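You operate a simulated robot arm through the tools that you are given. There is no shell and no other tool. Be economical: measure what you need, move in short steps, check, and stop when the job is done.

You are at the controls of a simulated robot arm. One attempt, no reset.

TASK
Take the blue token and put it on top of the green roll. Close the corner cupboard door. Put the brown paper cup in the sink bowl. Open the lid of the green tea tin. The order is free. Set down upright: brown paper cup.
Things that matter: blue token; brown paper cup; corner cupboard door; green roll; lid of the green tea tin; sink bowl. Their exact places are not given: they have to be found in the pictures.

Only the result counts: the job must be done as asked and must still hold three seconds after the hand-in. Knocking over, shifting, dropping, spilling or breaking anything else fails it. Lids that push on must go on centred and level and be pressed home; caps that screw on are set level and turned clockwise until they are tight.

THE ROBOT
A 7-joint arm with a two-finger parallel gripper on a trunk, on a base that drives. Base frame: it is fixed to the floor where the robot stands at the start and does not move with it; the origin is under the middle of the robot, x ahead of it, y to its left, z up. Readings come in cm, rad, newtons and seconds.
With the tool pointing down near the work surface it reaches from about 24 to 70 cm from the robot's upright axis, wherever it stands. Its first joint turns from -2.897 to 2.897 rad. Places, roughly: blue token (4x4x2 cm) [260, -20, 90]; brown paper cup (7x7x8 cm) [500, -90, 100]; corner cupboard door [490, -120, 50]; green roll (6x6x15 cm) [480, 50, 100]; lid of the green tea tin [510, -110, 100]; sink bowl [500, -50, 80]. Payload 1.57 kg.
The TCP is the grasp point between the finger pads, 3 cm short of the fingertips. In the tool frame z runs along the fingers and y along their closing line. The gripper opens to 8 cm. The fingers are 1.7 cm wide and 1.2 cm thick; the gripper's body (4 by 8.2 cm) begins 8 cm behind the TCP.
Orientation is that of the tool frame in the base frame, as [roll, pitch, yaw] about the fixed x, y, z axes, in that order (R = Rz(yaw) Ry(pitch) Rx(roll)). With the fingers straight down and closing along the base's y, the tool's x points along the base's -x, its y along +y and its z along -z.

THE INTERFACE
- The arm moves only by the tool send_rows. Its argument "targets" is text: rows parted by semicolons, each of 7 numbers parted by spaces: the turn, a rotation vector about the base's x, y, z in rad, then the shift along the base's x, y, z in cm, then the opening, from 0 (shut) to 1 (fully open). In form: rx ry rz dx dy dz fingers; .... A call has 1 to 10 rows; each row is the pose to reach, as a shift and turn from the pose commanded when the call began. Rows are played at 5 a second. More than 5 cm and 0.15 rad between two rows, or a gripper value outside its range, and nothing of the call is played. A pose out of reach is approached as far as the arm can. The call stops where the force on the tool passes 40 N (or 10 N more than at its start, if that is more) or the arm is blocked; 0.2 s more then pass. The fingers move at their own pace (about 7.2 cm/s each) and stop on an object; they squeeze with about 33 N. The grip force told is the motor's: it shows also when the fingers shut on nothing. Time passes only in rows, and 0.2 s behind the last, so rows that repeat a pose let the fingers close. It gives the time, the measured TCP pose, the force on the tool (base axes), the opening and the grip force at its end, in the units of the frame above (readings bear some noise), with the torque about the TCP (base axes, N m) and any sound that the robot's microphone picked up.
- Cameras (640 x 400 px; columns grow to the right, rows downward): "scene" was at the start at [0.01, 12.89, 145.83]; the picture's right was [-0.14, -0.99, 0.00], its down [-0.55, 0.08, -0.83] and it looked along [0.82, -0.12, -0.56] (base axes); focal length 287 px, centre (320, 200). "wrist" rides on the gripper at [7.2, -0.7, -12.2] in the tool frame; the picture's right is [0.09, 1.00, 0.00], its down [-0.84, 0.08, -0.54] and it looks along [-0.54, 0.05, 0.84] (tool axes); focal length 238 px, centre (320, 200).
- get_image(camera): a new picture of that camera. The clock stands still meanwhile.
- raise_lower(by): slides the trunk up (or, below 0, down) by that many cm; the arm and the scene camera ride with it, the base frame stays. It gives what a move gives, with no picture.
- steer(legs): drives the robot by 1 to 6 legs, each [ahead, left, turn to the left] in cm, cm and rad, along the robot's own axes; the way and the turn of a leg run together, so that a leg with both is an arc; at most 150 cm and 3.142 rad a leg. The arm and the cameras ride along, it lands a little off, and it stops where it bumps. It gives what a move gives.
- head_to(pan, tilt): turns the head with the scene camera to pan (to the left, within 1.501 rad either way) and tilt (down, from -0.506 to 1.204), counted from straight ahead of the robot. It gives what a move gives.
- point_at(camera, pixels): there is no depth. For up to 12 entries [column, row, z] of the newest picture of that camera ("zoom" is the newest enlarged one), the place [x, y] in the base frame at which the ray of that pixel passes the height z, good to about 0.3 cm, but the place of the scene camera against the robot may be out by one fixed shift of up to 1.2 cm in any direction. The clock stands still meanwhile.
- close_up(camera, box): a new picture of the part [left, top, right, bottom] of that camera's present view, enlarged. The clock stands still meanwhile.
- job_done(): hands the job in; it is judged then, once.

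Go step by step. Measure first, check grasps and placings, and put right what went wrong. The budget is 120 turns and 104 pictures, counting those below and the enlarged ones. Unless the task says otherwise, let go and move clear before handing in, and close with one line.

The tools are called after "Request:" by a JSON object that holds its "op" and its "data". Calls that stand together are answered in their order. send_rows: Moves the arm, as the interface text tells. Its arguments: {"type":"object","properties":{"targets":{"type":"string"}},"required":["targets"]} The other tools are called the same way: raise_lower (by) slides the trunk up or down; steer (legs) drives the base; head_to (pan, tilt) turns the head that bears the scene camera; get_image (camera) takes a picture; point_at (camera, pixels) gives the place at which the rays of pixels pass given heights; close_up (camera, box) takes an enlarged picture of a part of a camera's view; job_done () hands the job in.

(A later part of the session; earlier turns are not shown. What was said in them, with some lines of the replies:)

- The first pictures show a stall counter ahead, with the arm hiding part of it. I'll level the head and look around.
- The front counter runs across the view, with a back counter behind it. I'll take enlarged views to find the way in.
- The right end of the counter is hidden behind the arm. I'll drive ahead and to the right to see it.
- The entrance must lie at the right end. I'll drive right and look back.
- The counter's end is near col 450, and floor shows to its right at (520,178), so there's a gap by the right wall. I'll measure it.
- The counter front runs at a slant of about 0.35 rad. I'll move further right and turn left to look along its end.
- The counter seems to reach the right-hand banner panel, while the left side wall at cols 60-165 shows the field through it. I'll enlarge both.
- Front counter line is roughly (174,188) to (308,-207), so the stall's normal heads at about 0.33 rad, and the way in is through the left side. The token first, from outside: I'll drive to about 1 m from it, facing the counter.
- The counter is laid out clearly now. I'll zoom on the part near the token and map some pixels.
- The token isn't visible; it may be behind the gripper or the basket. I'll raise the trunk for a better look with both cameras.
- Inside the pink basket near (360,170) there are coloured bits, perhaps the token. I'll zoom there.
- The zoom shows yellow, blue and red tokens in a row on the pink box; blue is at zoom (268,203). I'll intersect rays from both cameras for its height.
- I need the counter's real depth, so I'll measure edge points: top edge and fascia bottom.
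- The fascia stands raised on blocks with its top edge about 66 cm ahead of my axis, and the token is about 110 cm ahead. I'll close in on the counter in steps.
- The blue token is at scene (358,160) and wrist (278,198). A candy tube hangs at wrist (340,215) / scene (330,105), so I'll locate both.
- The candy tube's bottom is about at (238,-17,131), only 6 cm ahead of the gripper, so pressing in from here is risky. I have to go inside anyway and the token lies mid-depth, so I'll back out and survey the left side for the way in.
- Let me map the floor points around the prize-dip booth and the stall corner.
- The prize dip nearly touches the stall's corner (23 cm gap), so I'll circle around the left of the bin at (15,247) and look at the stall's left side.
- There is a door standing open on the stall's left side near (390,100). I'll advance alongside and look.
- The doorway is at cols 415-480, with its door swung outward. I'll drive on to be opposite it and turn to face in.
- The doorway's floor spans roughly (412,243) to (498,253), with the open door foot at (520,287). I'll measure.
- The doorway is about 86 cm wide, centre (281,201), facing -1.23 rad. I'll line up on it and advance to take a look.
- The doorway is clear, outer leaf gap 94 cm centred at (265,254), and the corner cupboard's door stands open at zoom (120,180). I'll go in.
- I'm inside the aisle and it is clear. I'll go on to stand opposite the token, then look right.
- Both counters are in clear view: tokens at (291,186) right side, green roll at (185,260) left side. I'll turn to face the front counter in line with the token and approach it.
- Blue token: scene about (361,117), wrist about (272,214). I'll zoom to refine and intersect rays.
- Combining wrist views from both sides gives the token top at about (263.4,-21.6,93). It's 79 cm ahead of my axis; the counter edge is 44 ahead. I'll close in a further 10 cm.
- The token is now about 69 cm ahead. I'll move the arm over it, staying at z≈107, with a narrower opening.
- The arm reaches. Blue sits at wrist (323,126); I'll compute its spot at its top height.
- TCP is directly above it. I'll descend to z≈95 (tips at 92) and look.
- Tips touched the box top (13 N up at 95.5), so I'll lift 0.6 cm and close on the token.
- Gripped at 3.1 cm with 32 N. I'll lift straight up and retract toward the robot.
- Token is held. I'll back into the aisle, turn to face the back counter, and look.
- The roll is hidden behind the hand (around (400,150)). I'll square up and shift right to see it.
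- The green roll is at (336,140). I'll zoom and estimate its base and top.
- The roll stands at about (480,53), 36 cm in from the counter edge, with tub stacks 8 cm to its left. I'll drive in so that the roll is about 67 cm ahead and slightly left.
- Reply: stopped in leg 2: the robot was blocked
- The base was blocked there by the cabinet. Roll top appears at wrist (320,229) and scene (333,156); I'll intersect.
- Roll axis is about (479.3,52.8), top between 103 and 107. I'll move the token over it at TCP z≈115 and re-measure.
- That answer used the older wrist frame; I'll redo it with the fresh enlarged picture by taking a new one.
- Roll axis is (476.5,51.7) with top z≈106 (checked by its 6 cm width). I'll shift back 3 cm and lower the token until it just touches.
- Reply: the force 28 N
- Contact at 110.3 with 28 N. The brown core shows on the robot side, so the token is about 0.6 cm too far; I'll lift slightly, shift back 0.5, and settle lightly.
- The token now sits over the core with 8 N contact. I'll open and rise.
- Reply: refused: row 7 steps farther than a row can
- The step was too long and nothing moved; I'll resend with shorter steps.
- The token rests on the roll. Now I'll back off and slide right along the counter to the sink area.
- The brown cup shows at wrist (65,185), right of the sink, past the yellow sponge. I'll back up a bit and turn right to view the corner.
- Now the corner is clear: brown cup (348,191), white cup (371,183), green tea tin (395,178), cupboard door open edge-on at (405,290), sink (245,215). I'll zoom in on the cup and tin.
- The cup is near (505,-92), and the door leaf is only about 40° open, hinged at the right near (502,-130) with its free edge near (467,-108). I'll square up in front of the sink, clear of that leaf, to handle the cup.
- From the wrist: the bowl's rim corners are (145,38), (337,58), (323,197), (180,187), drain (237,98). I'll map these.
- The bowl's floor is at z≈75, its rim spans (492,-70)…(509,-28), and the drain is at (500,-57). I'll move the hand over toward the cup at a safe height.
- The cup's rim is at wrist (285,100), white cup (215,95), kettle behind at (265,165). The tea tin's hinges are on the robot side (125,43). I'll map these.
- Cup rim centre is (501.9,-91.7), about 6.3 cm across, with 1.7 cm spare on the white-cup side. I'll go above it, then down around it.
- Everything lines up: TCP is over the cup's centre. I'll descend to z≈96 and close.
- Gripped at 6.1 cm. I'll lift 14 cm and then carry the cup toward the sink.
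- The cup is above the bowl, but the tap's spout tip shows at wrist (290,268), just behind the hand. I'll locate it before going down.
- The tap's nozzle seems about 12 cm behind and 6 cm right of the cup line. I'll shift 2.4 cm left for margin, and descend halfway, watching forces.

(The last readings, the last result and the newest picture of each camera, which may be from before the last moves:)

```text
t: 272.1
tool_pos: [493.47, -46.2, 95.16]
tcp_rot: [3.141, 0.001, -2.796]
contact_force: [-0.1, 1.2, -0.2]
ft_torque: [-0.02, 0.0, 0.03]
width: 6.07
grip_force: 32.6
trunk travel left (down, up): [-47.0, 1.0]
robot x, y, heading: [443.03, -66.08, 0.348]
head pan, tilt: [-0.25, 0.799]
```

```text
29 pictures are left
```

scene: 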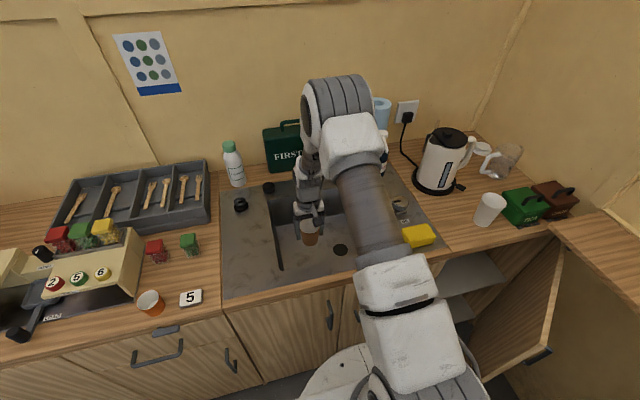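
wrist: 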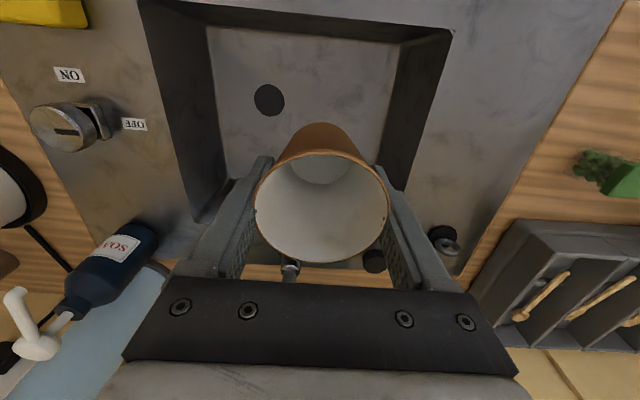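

No contact so far. I'll continue down to TCP z≈82, then creep.

Request:
{"op": "send_rows", "data": {"targets": "0 0 0 0 0 -4 0.6; 0 0 0 0 0 -8 0.6; 0 0 0 0 0 -11 0.6; 0 0 0 0 0 -13 0.6; 0 0 0 0 0 -13.7 0.6; 0 0 0 0 0 -14.4 0.6; 0 0 0 0 0 -15 0.6; 0 0 0 0 0 -15 0.6"}}

Request:
{"op": "get_image", "data": {"camera": "wrist"}}

```text
t: 273.4
tool_pos: [493.72, -46.14, 81.95]
tcp_rot: [-3.141, 0.009, -2.795]
contact_force: [-7.0, -1.9, 23.1]
ft_torque: [-0.03, 0.16, 0.03]
width: 6.12
grip_force: 33.5
trunk travel left (down, up): [-47.0, 1.0]
robot x, y, heading: [443.54, -66.05, 0.344]
head pan, tilt: [-0.25, 0.799]
stopped in row 6: the force on the tool passed its limit at 54 N (the readings are from after the stop); the commanded pose is now the measured one
```

```text
28 pictures are left
```

wrist: 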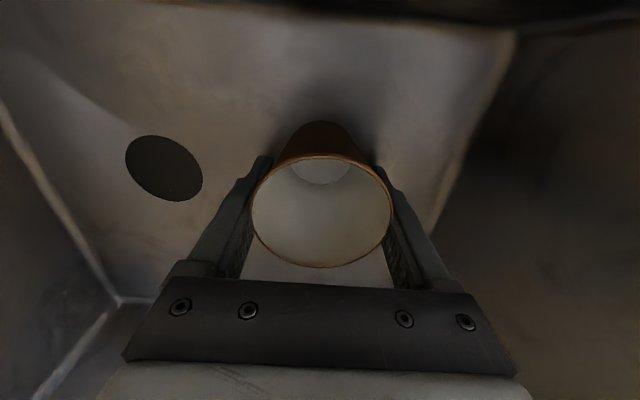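

Contact at TCP z 81.95 is the cup on the bowl floor. I'll ease up 0.3 cm, open, and rise.

Request:
{"op": "send_rows", "data": {"targets": "0 0 0 0 0 0.3 0.6; 0 0 0 0 0 0.2 0.7; 0 0 0 0 0 0.2 0.9; 0 0 0 0 0 0.2 1; 0 0 0 0 0 0.2 1; 0 0 0 0 0 4 1; 0 0 0 0 0 8 1; 0 0 0 0 0 12 1; 0 0 0 0 0 16 1; 0 0 0 0 0 20 1"}}

Request:
{"op": "get_image", "data": {"camera": "wrist"}}

```text
t: 275.6
tool_pos: [494.06, -46.31, 101.7]
tcp_rot: [3.141, 0.005, -2.796]
contact_force: [0.2, -0.5, -0.1]
ft_torque: [0.03, 0.01, -0.02]
width: 7.99
grip_force: 0.1
trunk travel left (down, up): [-47.0, 1.0]
robot x, y, heading: [443.24, -66.01, 0.348]
head pan, tilt: [-0.25, 0.799]
```

```text
27 pictures are left
```

wrist: 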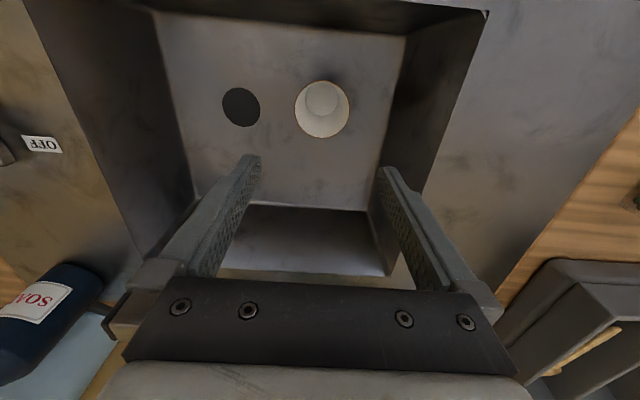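

The cup stands upright in the bowl. Next the door (it also blocks my way to the tin): I'll raise the hand, back off and view the door.

Request:
{"op": "send_rows", "data": {"targets": "0 0 0 -1 0 4.5 0.5; 0 0 0 -2 -0.3 9 0; 0 0 0 -3 -0.6 13.5 0; 0 0 0 -4 -1 18 0; 0 0 0 -6 -2 22 0; 0 0 0 -8 -3 26 0"}}

Request:
{"op": "steer", "data": {"legs": [[-38, 0, 0], [0, -15, -0.5]]}}

Request:
{"op": "head_to", "data": {"pan": -0.05, "tilt": 0.85}}

Request:
{"op": "get_image", "data": {"camera": "scene"}}

```text
t: 277.0
tool_pos: [485.42, -49.29, 127.9]
tcp_rot: [3.141, 0.005, -2.796]
contact_force: [0.4, 0.3, -0.4]
ft_torque: [-0.03, 0.01, 0.03]
width: 0.0
grip_force: 21.2
trunk travel left (down, up): [-47.0, 1.0]
robot x, y, heading: [443.05, -66.04, 0.342]
head pan, tilt: [-0.25, 0.799]
```

```text
t: 281.9
tool_pos: [453.52, -99.42, 127.85]
tcp_rot: [3.14, 0.007, 2.988]
contact_force: [-0.9, -0.1, 0.5]
ft_torque: [0.01, -0.01, -0.03]
width: 0.0
grip_force: 21.4
trunk travel left (down, up): [-47.0, 1.0]
robot x, y, heading: [408.13, -93.63, -0.155]
head pan, tilt: [-0.25, 0.799]
```

```text
t: 282.6
tool_pos: [453.59, -99.41, 127.67]
tcp_rot: [3.142, 0.005, 2.988]
contact_force: [0.2, -0.3, 0.7]
ft_torque: [0.03, -0.03, -0.02]
width: 0.01
grip_force: 21.3
trunk travel left (down, up): [-47.0, 1.0]
robot x, y, heading: [408.61, -93.83, -0.151]
head pan, tilt: [-0.051, 0.85]
```

```text
26 pictures are left
```

scene: 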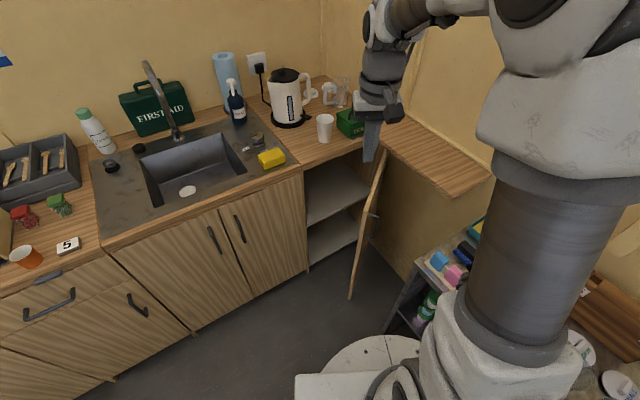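

The door leaf is at cols 350-388. I'll zoom for its corners.

Request:
{"op": "close_up", "data": {"camera": "scene", "box": [290, 120, 450, 320]}}

```text
2.00 times, centred on (370, 220) of scene
```

zoom: 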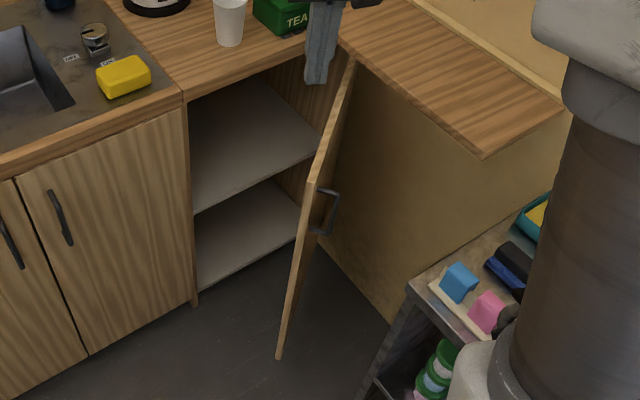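

Request:
{"op": "point_at", "data": {"camera": "scene", "pixels": [[366, 211, 86], [366, 211, 80], [350, 299, 10], [350, 299, 15], [350, 299, 20], [387, 150, 86], [305, 172, 86], [307, 270, 10], [450, 196, 91], [380, 140, 91], [373, 222, 78], [375, 340, 80]]}}

```text
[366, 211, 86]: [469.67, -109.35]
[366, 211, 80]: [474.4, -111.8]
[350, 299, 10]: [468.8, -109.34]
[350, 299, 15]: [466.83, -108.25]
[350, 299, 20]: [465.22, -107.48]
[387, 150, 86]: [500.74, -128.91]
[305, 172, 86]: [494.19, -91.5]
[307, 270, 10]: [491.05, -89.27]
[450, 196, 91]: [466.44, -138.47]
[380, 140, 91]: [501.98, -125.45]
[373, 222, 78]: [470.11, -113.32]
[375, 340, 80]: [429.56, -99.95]
```

Door: hinge (501,-129), free edge (469.5,-109.3), z 10–86, to close at (493.5,-91). The grey shelf unit on the right may be close; I'll measure it before moving the hand down.

Request:
{"op": "point_at", "data": {"camera": "scene", "pixels": [[414, 262, 70], [414, 262, 60], [414, 262, 80], [384, 332, 5], [384, 332, 0], [414, 262, 50], [470, 218, 70]]}}

Request:
{"op": "raise_lower", "data": {"by": -40}}

Request:
{"op": "get_image", "data": {"camera": "scene"}}

Request:
{"op": "get_image", "data": {"camera": "wrist"}}

```text
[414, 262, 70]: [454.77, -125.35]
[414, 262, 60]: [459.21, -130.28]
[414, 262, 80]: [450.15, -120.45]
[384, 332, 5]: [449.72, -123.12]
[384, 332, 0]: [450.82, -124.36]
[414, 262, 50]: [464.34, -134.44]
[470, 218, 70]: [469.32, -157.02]
```

```text
t: 286.4
tool_pos: [453.69, -99.45, 87.74]
tcp_rot: [3.14, 0.006, 2.989]
contact_force: [0.5, 1.0, -0.5]
ft_torque: [0.01, 0.02, 0.01]
width: 0.0
grip_force: 21.7
trunk travel left (down, up): [-7.0, 41.0]
robot x, y, heading: [408.87, -93.82, -0.15]
head pan, tilt: [-0.051, 0.85]
```

```text
24 pictures are left
```

scene: 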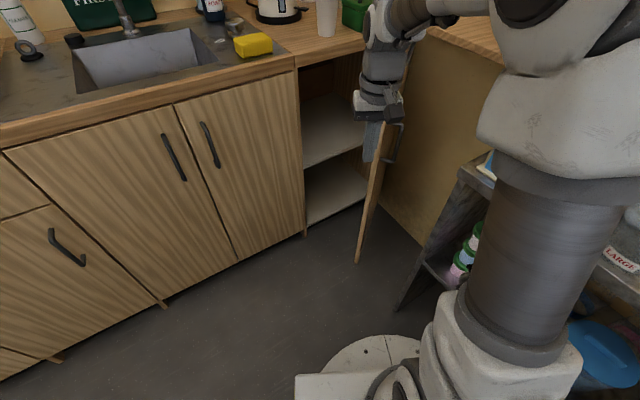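

```text
23 pictures are left
```

wrist: 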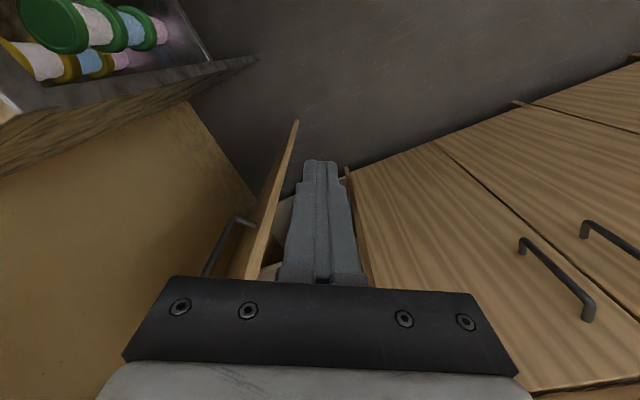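

The shelf unit's corner is at about (452,-124), leaving a 23 cm gap to the door's free edge. I'll pass the closed gripper around to the door's outer side with tips just below the door's top, then push.

Request:
{"op": "send_rows", "data": {"targets": "0 0 0 1.1 -4.3 0 0; 0 0 0 2.2 -8.6 0 0; 0 0 0 3.3 -12.9 0 0; 0 0 0 4.3 -17.1 0 0; 0 0 0 7.8 -18.2 0 0; 0 0 0 11.3 -19.3 0 0; 0 0 0 14.8 -20.5 0 0; 0 0 0 18.3 -21.6 0 0; 0 0 0 18.3 -21.6 -4 0; 0 0 0 18.3 -21.6 -8 0"}}

Request:
{"op": "get_image", "data": {"camera": "wrist"}}

```text
t: 288.6
tool_pos: [471.95, -121.14, 79.88]
tcp_rot: [-3.141, 0.007, 2.987]
contact_force: [0.2, 0.0, 0.4]
ft_torque: [-0.02, 0.01, 0.04]
width: 0.01
grip_force: 21.5
trunk travel left (down, up): [-7.0, 41.0]
robot x, y, heading: [408.54, -93.93, -0.154]
head pan, tilt: [-0.051, 0.85]
```

```text
22 pictures are left
```

wrist: 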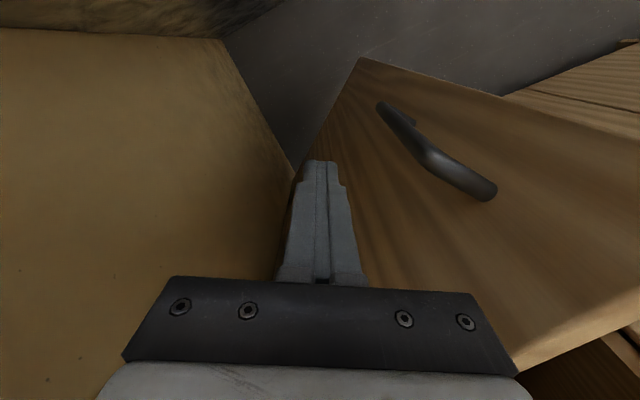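

The fingers are on the door's outer side, past the handle. I'll push by driving the base diagonally left-forward, which swings the door closed most of the way.

Request:
{"op": "steer", "data": {"legs": [[11.8, 22.1, 0]]}}

Request:
{"op": "get_image", "data": {"camera": "scene"}}

```text
t: 290.9
tool_pos: [486.98, -101.13, 79.95]
tcp_rot: [3.141, 0.008, 2.991]
contact_force: [0.1, -0.3, 0.4]
ft_torque: [0.01, 0.01, -0.02]
width: 0.01
grip_force: 20.8
trunk travel left (down, up): [-7.0, 41.0]
robot x, y, heading: [423.47, -73.96, -0.145]
head pan, tilt: [-0.051, 0.85]
```

```text
21 pictures are left
```

scene: 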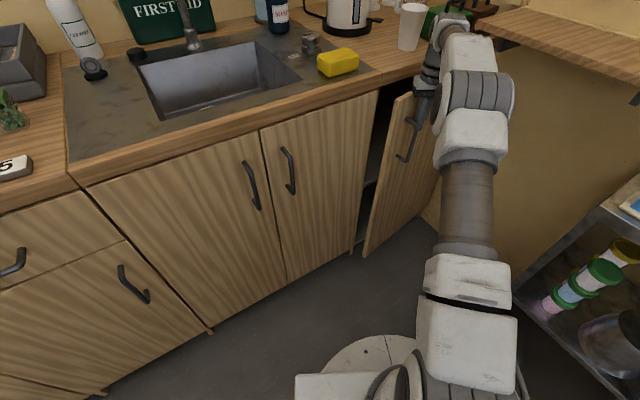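

The door is now about 13° from shut. I'll back the hand 2 cm, tilt the fingers forward, and lower a bit so the hand clears the counter edge for the final push.

Request:
{"op": "send_rows", "data": {"targets": "0 0 0 -2 -0.7 0 0; 0.045 -0.135 0 -2 -0.7 -1 0; 0.09 -0.27 0 -2 -0.7 -2 0; 0.135 -0.405 0 -2 -0.7 -3 0; 0.18 -0.54 0 -2 -0.7 -4 0; 0.225 -0.675 0 -2 -0.7 -5 0; 0.25 -0.75 0 -2 -0.7 -5 0; 0.25 -0.75 0 -2 -0.7 -5 0"}}

Request:
{"op": "get_image", "data": {"camera": "wrist"}}

```text
t: 292.7
tool_pos: [485.08, -101.97, 74.94]
tcp_rot: [2.708, 0.692, 2.829]
contact_force: [-1.1, 0.4, 0.2]
ft_torque: [0.02, 0.01, -0.03]
width: 0.0
grip_force: 21.3
trunk travel left (down, up): [-7.0, 41.0]
robot x, y, heading: [423.44, -73.9, -0.153]
head pan, tilt: [-0.051, 0.85]
```

```text
20 pictures are left
```

wrist: 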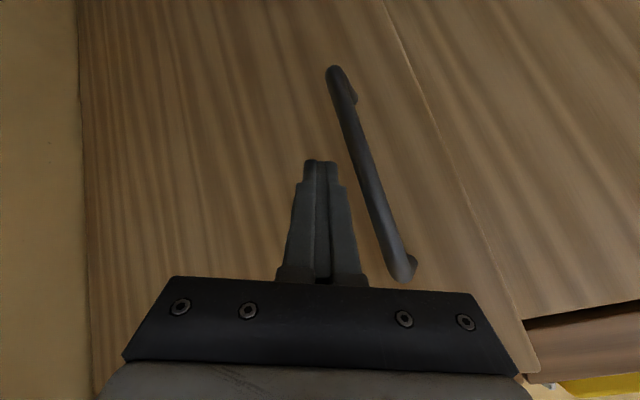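

The door face with its handle is directly ahead, and only the tips will touch. I'll push forward until it stops.

Request:
{"op": "send_rows", "data": {"targets": "0 0 0 1.9 0.6 0 0; 0 0 0 3.8 1.3 0 0; 0 0 0 5.2 1.75 0 0; 0 0 0 6.6 2.2 0 0; 0 0 0 7.8 2.6 0 0; 0 0 0 9 3 0 0; 0 0 0 10.1 3.4 0 0; 0 0 0 11 3.7 0 0"}}

Request:
{"op": "get_image", "data": {"camera": "scene"}}

```text
t: 293.9
tool_pos: [492.27, -99.5, 75.03]
tcp_rot: [2.71, 0.682, 2.835]
contact_force: [-19.6, 2.7, 12.0]
ft_torque: [0.2, -0.06, 0.36]
width: 0.01
grip_force: 21.1
trunk travel left (down, up): [-7.0, 41.0]
robot x, y, heading: [423.34, -73.79, -0.154]
head pan, tilt: [-0.051, 0.85]
stopped in row 6: the force on the tool passed its limit at 55 N (the readings are from after the stop); the commanded pose is now the measured one
```

```text
19 pictures are left
```

scene: 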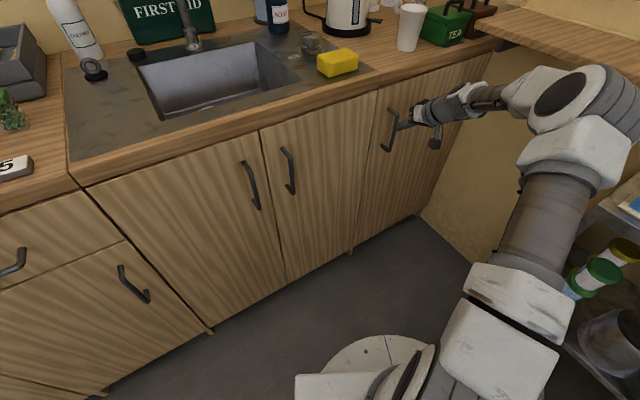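

The door looks flush. I'll zoom in on the door seam and the tea tin.

Request:
{"op": "close_up", "data": {"camera": "scene", "box": [340, 0, 500, 130]}}

```text
3.08 times, centred on (420, 65) of scene
```

zoom: 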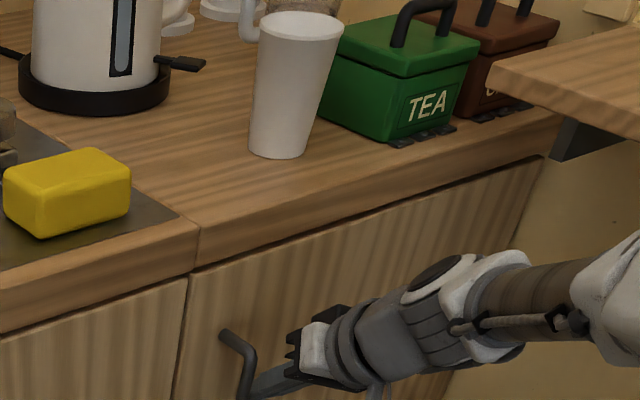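

The door is flush at its seam, and the tin shows a lid with a U-handle, plus feet at the front. I'll back off the door, bring the tool vertical again, and retract.

Request:
{"op": "send_rows", "data": {"targets": "0 0 0 -3 -1 0 0; 0 0 0 -6 -2 0 0; -0.045 0.135 0 -8 -2 1 0; -0.09 0.27 0 -10 -2 2 0; -0.135 0.405 0 -12 -1 3 0; -0.18 0.54 0 -14 0 4 0; -0.225 0.675 0 -16 1.5 5 0; -0.245 0.74 0 -18 3 5 0; -0.245 0.74 0 -21 4 5 0; -0.245 0.74 0 -24 4.5 5 0"}}

Request:
{"op": "raise_lower", "data": {"by": 40}}

Request:
{"op": "steer", "data": {"legs": [[25.6, -5.5, 0]]}}

Request:
{"op": "get_image", "data": {"camera": "wrist"}}

```text
t: 296.1
tool_pos: [468.58, -94.89, 79.73]
tcp_rot: [3.135, 0.003, 2.988]
contact_force: [-0.4, 0.2, -0.9]
ft_torque: [0.0, -0.01, -0.01]
width: 0.01
grip_force: 21.6
trunk travel left (down, up): [-7.0, 41.0]
robot x, y, heading: [423.37, -74.15, -0.153]
head pan, tilt: [-0.051, 0.85]
```

```text
t: 300.0
tool_pos: [468.65, -94.88, 119.81]
tcp_rot: [3.134, 0.004, 2.989]
contact_force: [0.2, 1.1, 0.3]
ft_torque: [-0.01, -0.01, 0.0]
width: 0.01
grip_force: 21.6
trunk travel left (down, up): [-47.0, 1.0]
robot x, y, heading: [423.45, -73.91, -0.155]
head pan, tilt: [-0.051, 0.85]
```

```text
t: 302.3
tool_pos: [493.1, -104.33, 119.69]
tcp_rot: [3.134, 0.005, 2.987]
contact_force: [-0.3, 0.7, -0.4]
ft_torque: [-0.03, 0.06, -0.02]
width: 0.0
grip_force: 21.4
trunk travel left (down, up): [-47.0, 1.0]
robot x, y, heading: [447.99, -83.45, -0.153]
head pan, tilt: [-0.051, 0.85]
```

```text
17 pictures are left
```

wrist: 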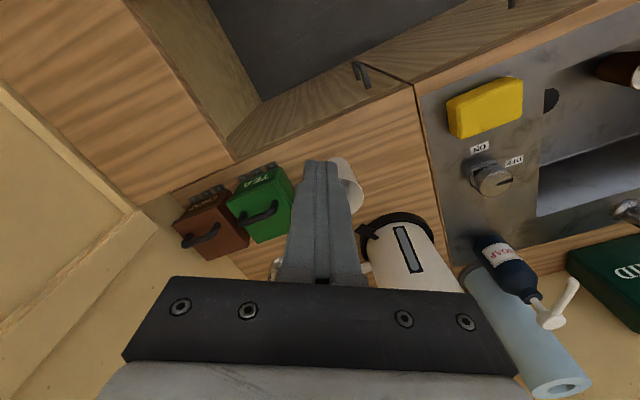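

I'm in place. I'll zoom the wrist view on the tin.

Request:
{"op": "close_up", "data": {"camera": "wrist", "box": [160, 140, 310, 280]}}

Request:
{"op": "head_to", "data": {"pan": -0.25, "tilt": 0.75}}

Request:
{"op": "close_up", "data": {"camera": "scene", "box": [260, 60, 480, 240]}}

```text
2.86 times, centred on (235, 210) of wrist
```

zoom: 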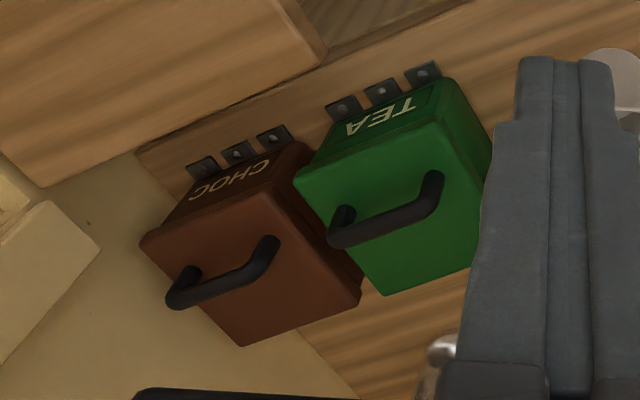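

```text
t: 303.0
tool_pos: [493.13, -104.33, 119.84]
tcp_rot: [3.135, 0.007, 2.988]
contact_force: [0.6, 0.0, 0.6]
ft_torque: [0.0, 0.01, 0.0]
width: 0.02
grip_force: 21.4
trunk travel left (down, up): [-47.0, 1.0]
robot x, y, heading: [448.35, -83.44, -0.152]
head pan, tilt: [-0.25, 0.75]
```

```text
2.22 times, centred on (370, 150) of scene
```

zoom: 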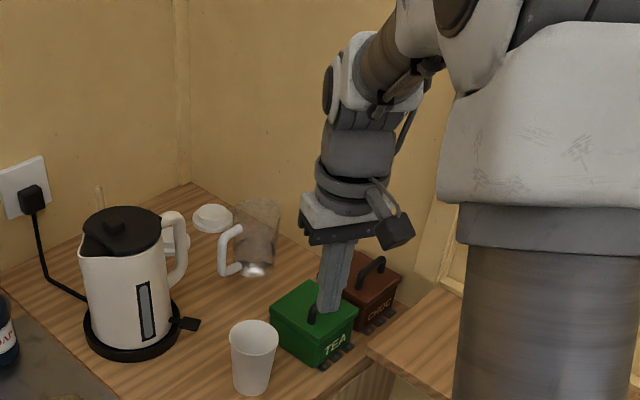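

Let me triangulate the handle bar: now at wrist (258.5,218.7), earlier at (117,73) giving (507.6,-114.3) at z=102.

Request:
{"op": "point_at", "data": {"camera": "wrist", "pixels": [[258.5, 218.7, 100], [258.5, 218.7, 102], [258.5, 218.7, 104], [242, 224, 103], [274.5, 212, 103], [227, 202, 99], [277, 182, 99], [258, 242.5, 99]]}}

```text
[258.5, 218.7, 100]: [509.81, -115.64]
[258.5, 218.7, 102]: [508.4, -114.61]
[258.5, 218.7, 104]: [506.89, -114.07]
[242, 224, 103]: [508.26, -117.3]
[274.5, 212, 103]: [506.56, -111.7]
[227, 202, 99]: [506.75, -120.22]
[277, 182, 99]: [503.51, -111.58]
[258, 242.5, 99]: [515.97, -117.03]
```

The handle bar is at about (507.1,-113.9), top z≈103.5, running sideways; lid top ≈99. I'll turn the gripper to close front-to-back and hover above the bar.

Request:
{"op": "send_rows", "data": {"targets": "0 0 -0.14 1.75 -1.2 0 0.2; 0 0 -0.28 3.5 -2.4 0 0.4; 0 0 -0.42 5.25 -3.6 0 0.5; 0 0 -0.56 7 -4.8 0 0.5; 0 0 -0.7 8.75 -6 0 0.5; 0 0 -0.84 10.5 -7.2 0 0.5; 0 0 -0.98 12.25 -8.4 0 0.5; 0 0 -1.12 14 -9.6 0 0.5; 0 0 -1.12 14 -9.6 -3 0.5; 0 0 -1.12 14 -9.6 -6 0.5"}}

Request:
{"op": "get_image", "data": {"camera": "wrist"}}

```text
t: 305.2
tool_pos: [506.97, -114.01, 113.68]
tcp_rot: [3.135, 0.006, 1.865]
contact_force: [-0.2, 0.3, 0.0]
ft_torque: [0.01, -0.04, -0.01]
width: 3.99
grip_force: 0.1
trunk travel left (down, up): [-47.0, 1.0]
robot x, y, heading: [448.17, -83.05, -0.156]
head pan, tilt: [-0.25, 0.75]
```

```text
14 pictures are left
```

wrist: 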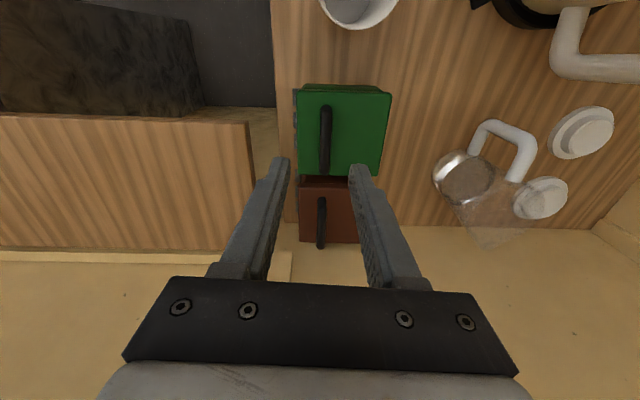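

The handle lies nearer the lid's front edge, which suggests the hinge is at the back. I'll check the bar's place against the TCP.

Request:
{"op": "point_at", "data": {"camera": "wrist", "pixels": [[325, 108, 103], [325, 172, 103], [325, 140, 103], [388, 95, 99], [375, 176, 99], [297, 90, 99], [298, 176, 99]]}}

```text
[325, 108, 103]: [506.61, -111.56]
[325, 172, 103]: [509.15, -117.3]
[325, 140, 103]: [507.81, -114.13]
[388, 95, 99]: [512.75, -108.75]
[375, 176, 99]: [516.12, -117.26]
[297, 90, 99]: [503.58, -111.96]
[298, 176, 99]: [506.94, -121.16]
```

Bar centre is (507.8,-114.2). I'll descend to TCP z≈104 with a 0.7 cm correction and close on the bar.

Request:
{"op": "send_rows", "data": {"targets": "0 0 0 0.7 -0.1 -3.5 0.5; 0 0 0 0.7 -0.1 -7 0.5; 0 0 0 0.7 -0.1 -9.5 0.5; 0 0 0 0.7 -0.1 -9.5 0.5; 0 0 0 0.7 -0.1 -9.5 0.2; 0 0 0 0.7 -0.1 -9.5 0; 0 0 0 0.7 -0.1 -9.5 0; 0 0 0 0.7 -0.1 -9.5 0"}}

Request:
{"op": "close_up", "data": {"camera": "wrist", "box": [200, 60, 440, 240]}}

```text
t: 307.0
tool_pos: [507.66, -114.09, 104.39]
tcp_rot: [3.136, 0.006, 1.867]
contact_force: [-2.8, -1.5, 0.3]
ft_torque: [0.08, 0.15, 0.51]
width: 1.22
grip_force: 29.7
trunk travel left (down, up): [-47.0, 1.0]
robot x, y, heading: [448.16, -83.09, -0.153]
head pan, tilt: [-0.25, 0.75]
```

```text
2.22 times, centred on (320, 150) of wrist
```

zoom: 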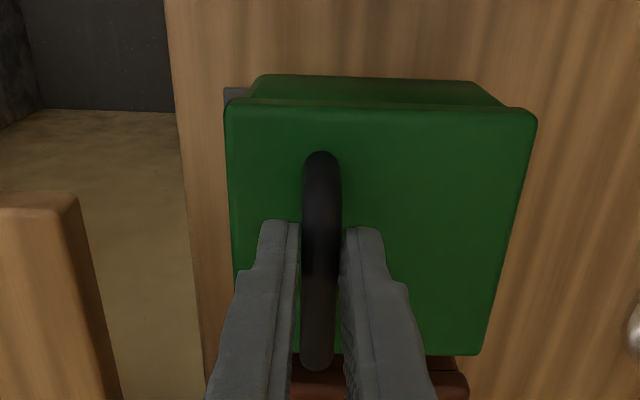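

The bar is gripped at 1.2 cm. I'll start a gentle arc, up and back about a rear hinge, and watch the forces.

Request:
{"op": "send_rows", "data": {"targets": "0 0 0 0.67 0.2 0.63 0; 0 0 0 1.38 0.42 1.2 0; 0 0 0 2.13 0.65 1.68 0; 0 0 0 2.94 0.89 2.09 0; 0 0 0 2.94 0.89 2.09 0"}}

Request:
{"op": "close_up", "data": {"camera": "wrist", "box": [200, 60, 440, 240]}}

```text
t: 308.2
tool_pos: [510.45, -113.26, 106.82]
tcp_rot: [3.131, 0.01, 1.864]
contact_force: [-14.8, -5.3, 28.4]
ft_torque: [-0.14, 0.26, 0.52]
width: 1.22
grip_force: 29.3
trunk travel left (down, up): [-47.0, 1.0]
robot x, y, heading: [448.24, -83.24, -0.151]
head pan, tilt: [-0.25, 0.75]
```

```text
2.22 times, centred on (320, 150) of wrist
```

zoom: 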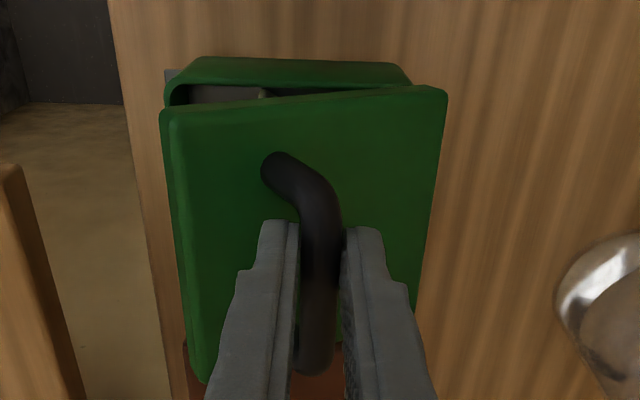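

The front of the lid rises, so the hinge is at the back (measured arc: hinge 5 cm below the bar). A glass jug stands behind, so I'll check its place before swinging further.

Request:
{"op": "point_at", "data": {"camera": "wrist", "pixels": [[440, 185, 92], [465, 180, 92], [435, 170, 95], [458, 215, 102], [480, 245, 104], [490, 235, 106], [545, 198, 92], [515, 205, 93]]}}

Request:
{"op": "close_up", "data": {"camera": "scene", "box": [320, 110, 450, 230]}}

```text
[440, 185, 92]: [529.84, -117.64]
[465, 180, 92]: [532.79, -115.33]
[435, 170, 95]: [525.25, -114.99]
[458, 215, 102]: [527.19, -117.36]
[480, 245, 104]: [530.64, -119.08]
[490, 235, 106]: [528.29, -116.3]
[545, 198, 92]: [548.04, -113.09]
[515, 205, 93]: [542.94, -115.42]
```

```text
3.33 times, centred on (385, 170) of scene
```

zoom: 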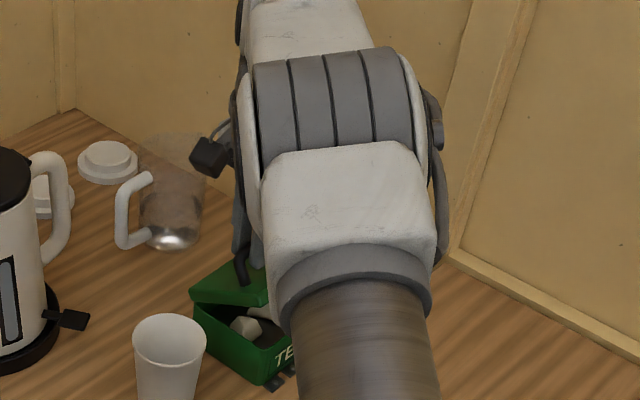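

The jug is about 9 cm behind the tin, enough for the swing. I'll continue the arc, corrected for the hinge height, to about 85°.

Request:
{"op": "send_rows", "data": {"targets": "0 0 0 0.59 0.18 0.75 0; 0 0 0 1.4 0.42 1.02 0; 0 0 0 2.22 0.67 1.21 0; 0 0 0 3.05 0.93 1.3 0; 0 0 0 3.9 1.18 1.3 0; 0 0 0 4.73 1.43 1.21 0; 0 0 0 5.55 1.68 1.02 0; 0 0 0 6.22 1.89 0.8 0; 0 0 0 7 2.12 0.46 0; 0 0 0 7.73 2.34 0.03 0"}}

Request:
{"op": "get_image", "data": {"camera": "wrist"}}

```text
t: 310.2
tool_pos: [515.24, -111.37, 107.56]
tcp_rot: [3.13, 0.029, 1.861]
contact_force: [-0.2, -4.2, -0.5]
ft_torque: [-0.46, -0.04, 0.48]
width: 1.2
grip_force: 29.0
out of reach, approached as far as the arm can: row 6, 7, 8, 9, 10
trunk travel left (down, up): [-47.0, 1.0]
robot x, y, heading: [448.26, -82.95, -0.159]
head pan, tilt: [-0.25, 0.75]
stopped in row 10: the force on the tool passed its limit at 44 N (the readings are from after the stop); the commanded pose is now the measured one
```

```text
10 pictures are left
```

wrist: 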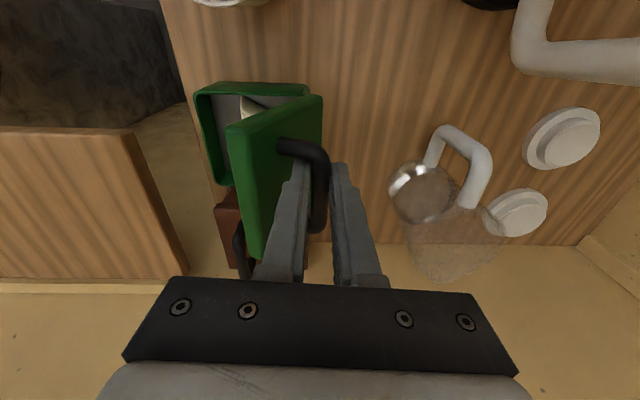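

The arm ran out of reach at about 62° open, still gripping. Tilting the tool a little gives more reach, so I'll continue the arc with a 0.35 rad tilt to near 88°.

Request:
{"op": "send_rows", "data": {"targets": "0.029 -0.096 0 0.38 0.12 -0.05 0; 0.058 -0.191 0 0.79 0.24 -0.19 0; 0.087 -0.287 0 1.44 0.43 -0.4 0; 0.102 -0.335 0 2.1 0.64 -0.7 0; 0.102 -0.335 0 2.74 0.83 -1.03 0; 0.102 -0.335 0 3.33 1.01 -1.42 0; 0.102 -0.335 0 3.33 1.01 -1.42 0"}}

Request:
{"op": "get_image", "data": {"camera": "wrist"}}

```text
t: 311.4
tool_pos: [517.16, -110.76, 106.96]
tcp_rot: [2.797, 0.024, 1.861]
contact_force: [-18.4, 3.1, 15.9]
ft_torque: [-0.72, 1.75, 1.34]
width: 1.14
grip_force: 28.5
trunk travel left (down, up): [-47.0, 1.0]
robot x, y, heading: [447.87, -83.47, -0.158]
head pan, tilt: [-0.25, 0.75]
stopped in row 6: the force on the tool passed its limit at 44 N (the readings are from after the stop); the commanded pose is now the measured one
```

```text
9 pictures are left
```

wrist: 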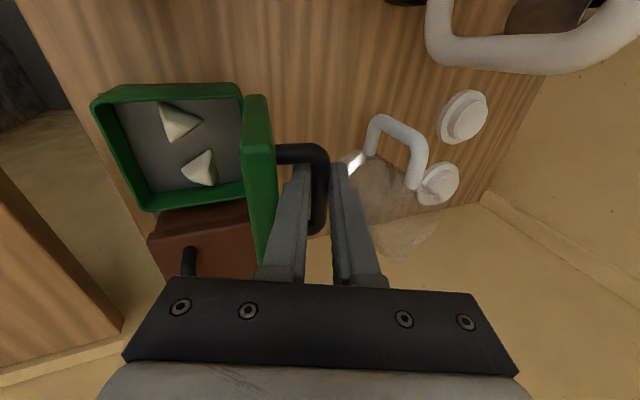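

The lid is at about 77° and the finger is now wedged between bar and lid. I'll release gently, withdraw along the tool axis and see if the lid stays.

Request:
{"op": "send_rows", "data": {"targets": "0 0 0 0 0 0 0.22; 0 0 0 0 0 0 0.28; 0 0 0 0 0 0 0.28; 0 0 0 -0.6 -0.2 2 0.28; 0 0 0 -1.3 -0.4 4 0.28; 0 0 0 -2.5 -0.8 8 0.28; 0 0 0 -3.8 -1.2 12 0.28; 0 0 0 -3.8 -1.2 12 0.28"}}

Request:
{"op": "get_image", "data": {"camera": "wrist"}}

```text
t: 313.2
tool_pos: [513.43, -111.95, 118.73]
tcp_rot: [2.793, 0.021, 1.855]
contact_force: [-0.3, -0.6, 0.1]
ft_torque: [0.03, -0.02, 0.0]
width: 2.23
grip_force: 0.0
trunk travel left (down, up): [-47.0, 1.0]
robot x, y, heading: [447.89, -83.23, -0.152]
head pan, tilt: [-0.25, 0.75]
```

```text
8 pictures are left
```

wrist: 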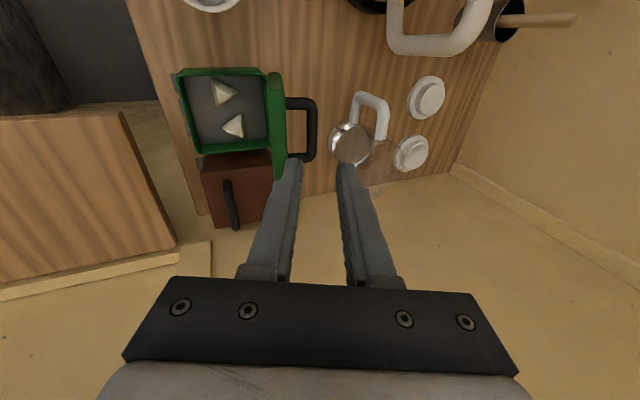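

The lid stays up by itself. For a safer margin I'll push it slightly further from the inside with closed fingers.

Request:
{"op": "send_rows", "data": {"targets": "0 0 0 -3 -0.9 0 0; 0 0 0 -5.74 -1.74 0 0; 0 0 0 -5.74 -1.74 -4 0; 0 0 0 -5.74 -1.74 -8 0; 0 0 0 -5.74 -1.74 -11.7 0; 0 0 0 -4.5 -1.36 -11.7 0; 0 0 0 -3.2 -0.97 -11.7 0; 0 0 0 -2 -0.6 -11.7 0; 0 0 0 -1.2 -0.36 -11.7 0; 0 0 0 -0.45 -0.14 -11.7 0"}}

Request:
{"op": "get_image", "data": {"camera": "wrist"}}

```text
t: 315.4
tool_pos: [513.21, -112.01, 106.87]
tcp_rot: [2.792, 0.021, 1.855]
contact_force: [0.5, -0.8, 0.0]
ft_torque: [0.01, -0.01, 0.0]
width: 0.0
grip_force: 21.3
trunk travel left (down, up): [-47.0, 1.0]
robot x, y, heading: [448.19, -83.09, -0.16]
head pan, tilt: [-0.25, 0.75]
```

```text
7 pictures are left
```

wrist: 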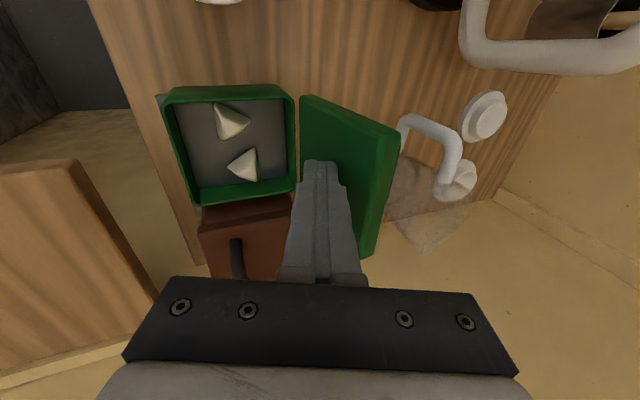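

The lid is now past upright and stays. I'll withdraw back and up and then inspect the whole.

Request:
{"op": "send_rows", "data": {"targets": "0 0 0 -2 -0.6 0 0; 0 0 0 -4 -1.2 0 0; 0 0 0 -4.5 -1.3 4 0; 0 0 0 -5 -1.3 8 0; 0 0 0 -5.5 -1 12 0; 0 0 0 -6.5 -0.5 16 0; 0 0 0 -9 1 18 0; 0 0 0 -12 2.5 18 0; 0 0 0 -16 4 18 0; 0 0 0 -20 5 18 0"}}

Request:
{"op": "steer", "data": {"legs": [[-42, 0, 0]]}}

Request:
{"op": "head_to", "data": {"pan": 0.1, "tilt": 0.6}}

Request:
{"op": "get_image", "data": {"camera": "scene"}}

```text
t: 317.6
tool_pos: [493.07, -107.16, 124.77]
tcp_rot: [2.791, 0.021, 1.854]
contact_force: [-1.0, -0.1, 0.1]
ft_torque: [0.02, 0.06, 0.0]
width: 0.02
grip_force: 21.1
trunk travel left (down, up): [-47.0, 1.0]
robot x, y, heading: [448.13, -83.43, -0.156]
head pan, tilt: [-0.25, 0.75]
```

```text
t: 320.9
tool_pos: [451.65, -100.74, 124.78]
tcp_rot: [2.791, 0.021, 1.848]
contact_force: [-0.7, -0.5, 0.4]
ft_torque: [0.01, 0.0, 0.04]
width: 0.0
grip_force: 21.4
trunk travel left (down, up): [-47.0, 1.0]
robot x, y, heading: [406.32, -76.93, -0.161]
head pan, tilt: [-0.25, 0.75]
```

```text
t: 321.8
tool_pos: [451.46, -100.85, 124.75]
tcp_rot: [2.792, 0.019, 1.85]
contact_force: [-1.2, -0.2, 0.3]
ft_torque: [0.02, 0.02, -0.01]
width: 0.0
grip_force: 21.4
trunk travel left (down, up): [-47.0, 1.0]
robot x, y, heading: [406.59, -76.88, -0.164]
head pan, tilt: [0.099, 0.6]
```

```text
6 pictures are left
```

scene: 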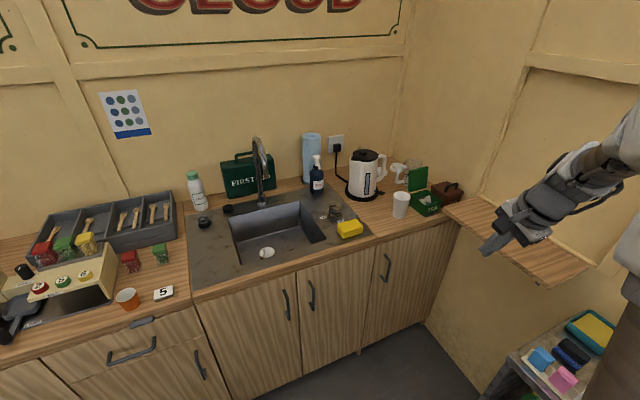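

Lid open, door shut, cup in the bowl at (267,252). I'll check the details enlarged, and the token too.

Request:
{"op": "close_up", "data": {"camera": "scene", "box": [220, 140, 480, 300]}}

Request:
{"op": "head_to", "data": {"pan": 0.9, "tilt": 0.6}}

Request:
{"op": "get_image", "data": {"camera": "scene"}}

```text
2.46 times, centred on (350, 220) of scene
```

zoom: 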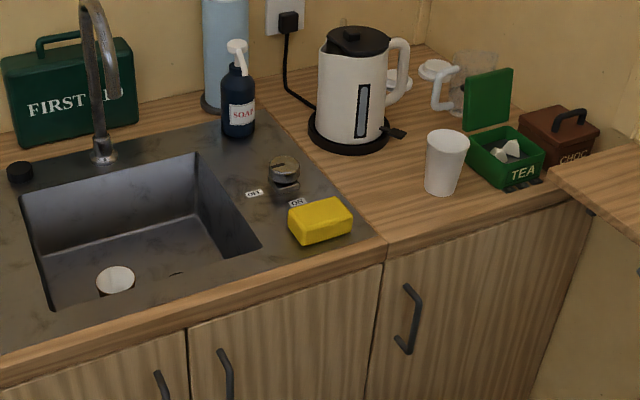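

```text
t: 322.9
tool_pos: [451.53, -100.85, 124.83]
tcp_rot: [2.791, 0.022, 1.848]
contact_force: [0.0, 0.5, -0.8]
ft_torque: [-0.07, -0.01, -0.03]
width: 0.01
grip_force: 21.4
trunk travel left (down, up): [-47.0, 1.0]
robot x, y, heading: [406.51, -76.34, -0.167]
head pan, tilt: [0.901, 0.6]
```

```text
4 pictures are left
```

scene: 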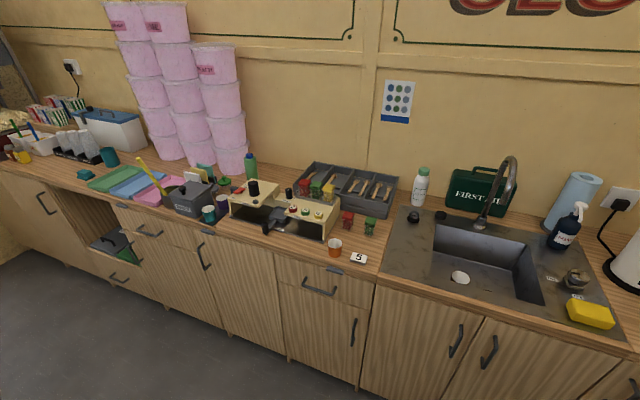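

The token is on the roll at (250,158), the cup stands in the bowl, the cupboard door is flush and the tin's lid stays open. The hand is clear, so I'm handing in.

Request:
{"op": "job_done", "data": {}}

```text
The job is handed in.
```

I did all four jobs and handed in: the blue token is on the green roll, the corner cupboard door is closed, the brown paper cup stands upright in the sink bowl, and the green tea tin's lid is open.
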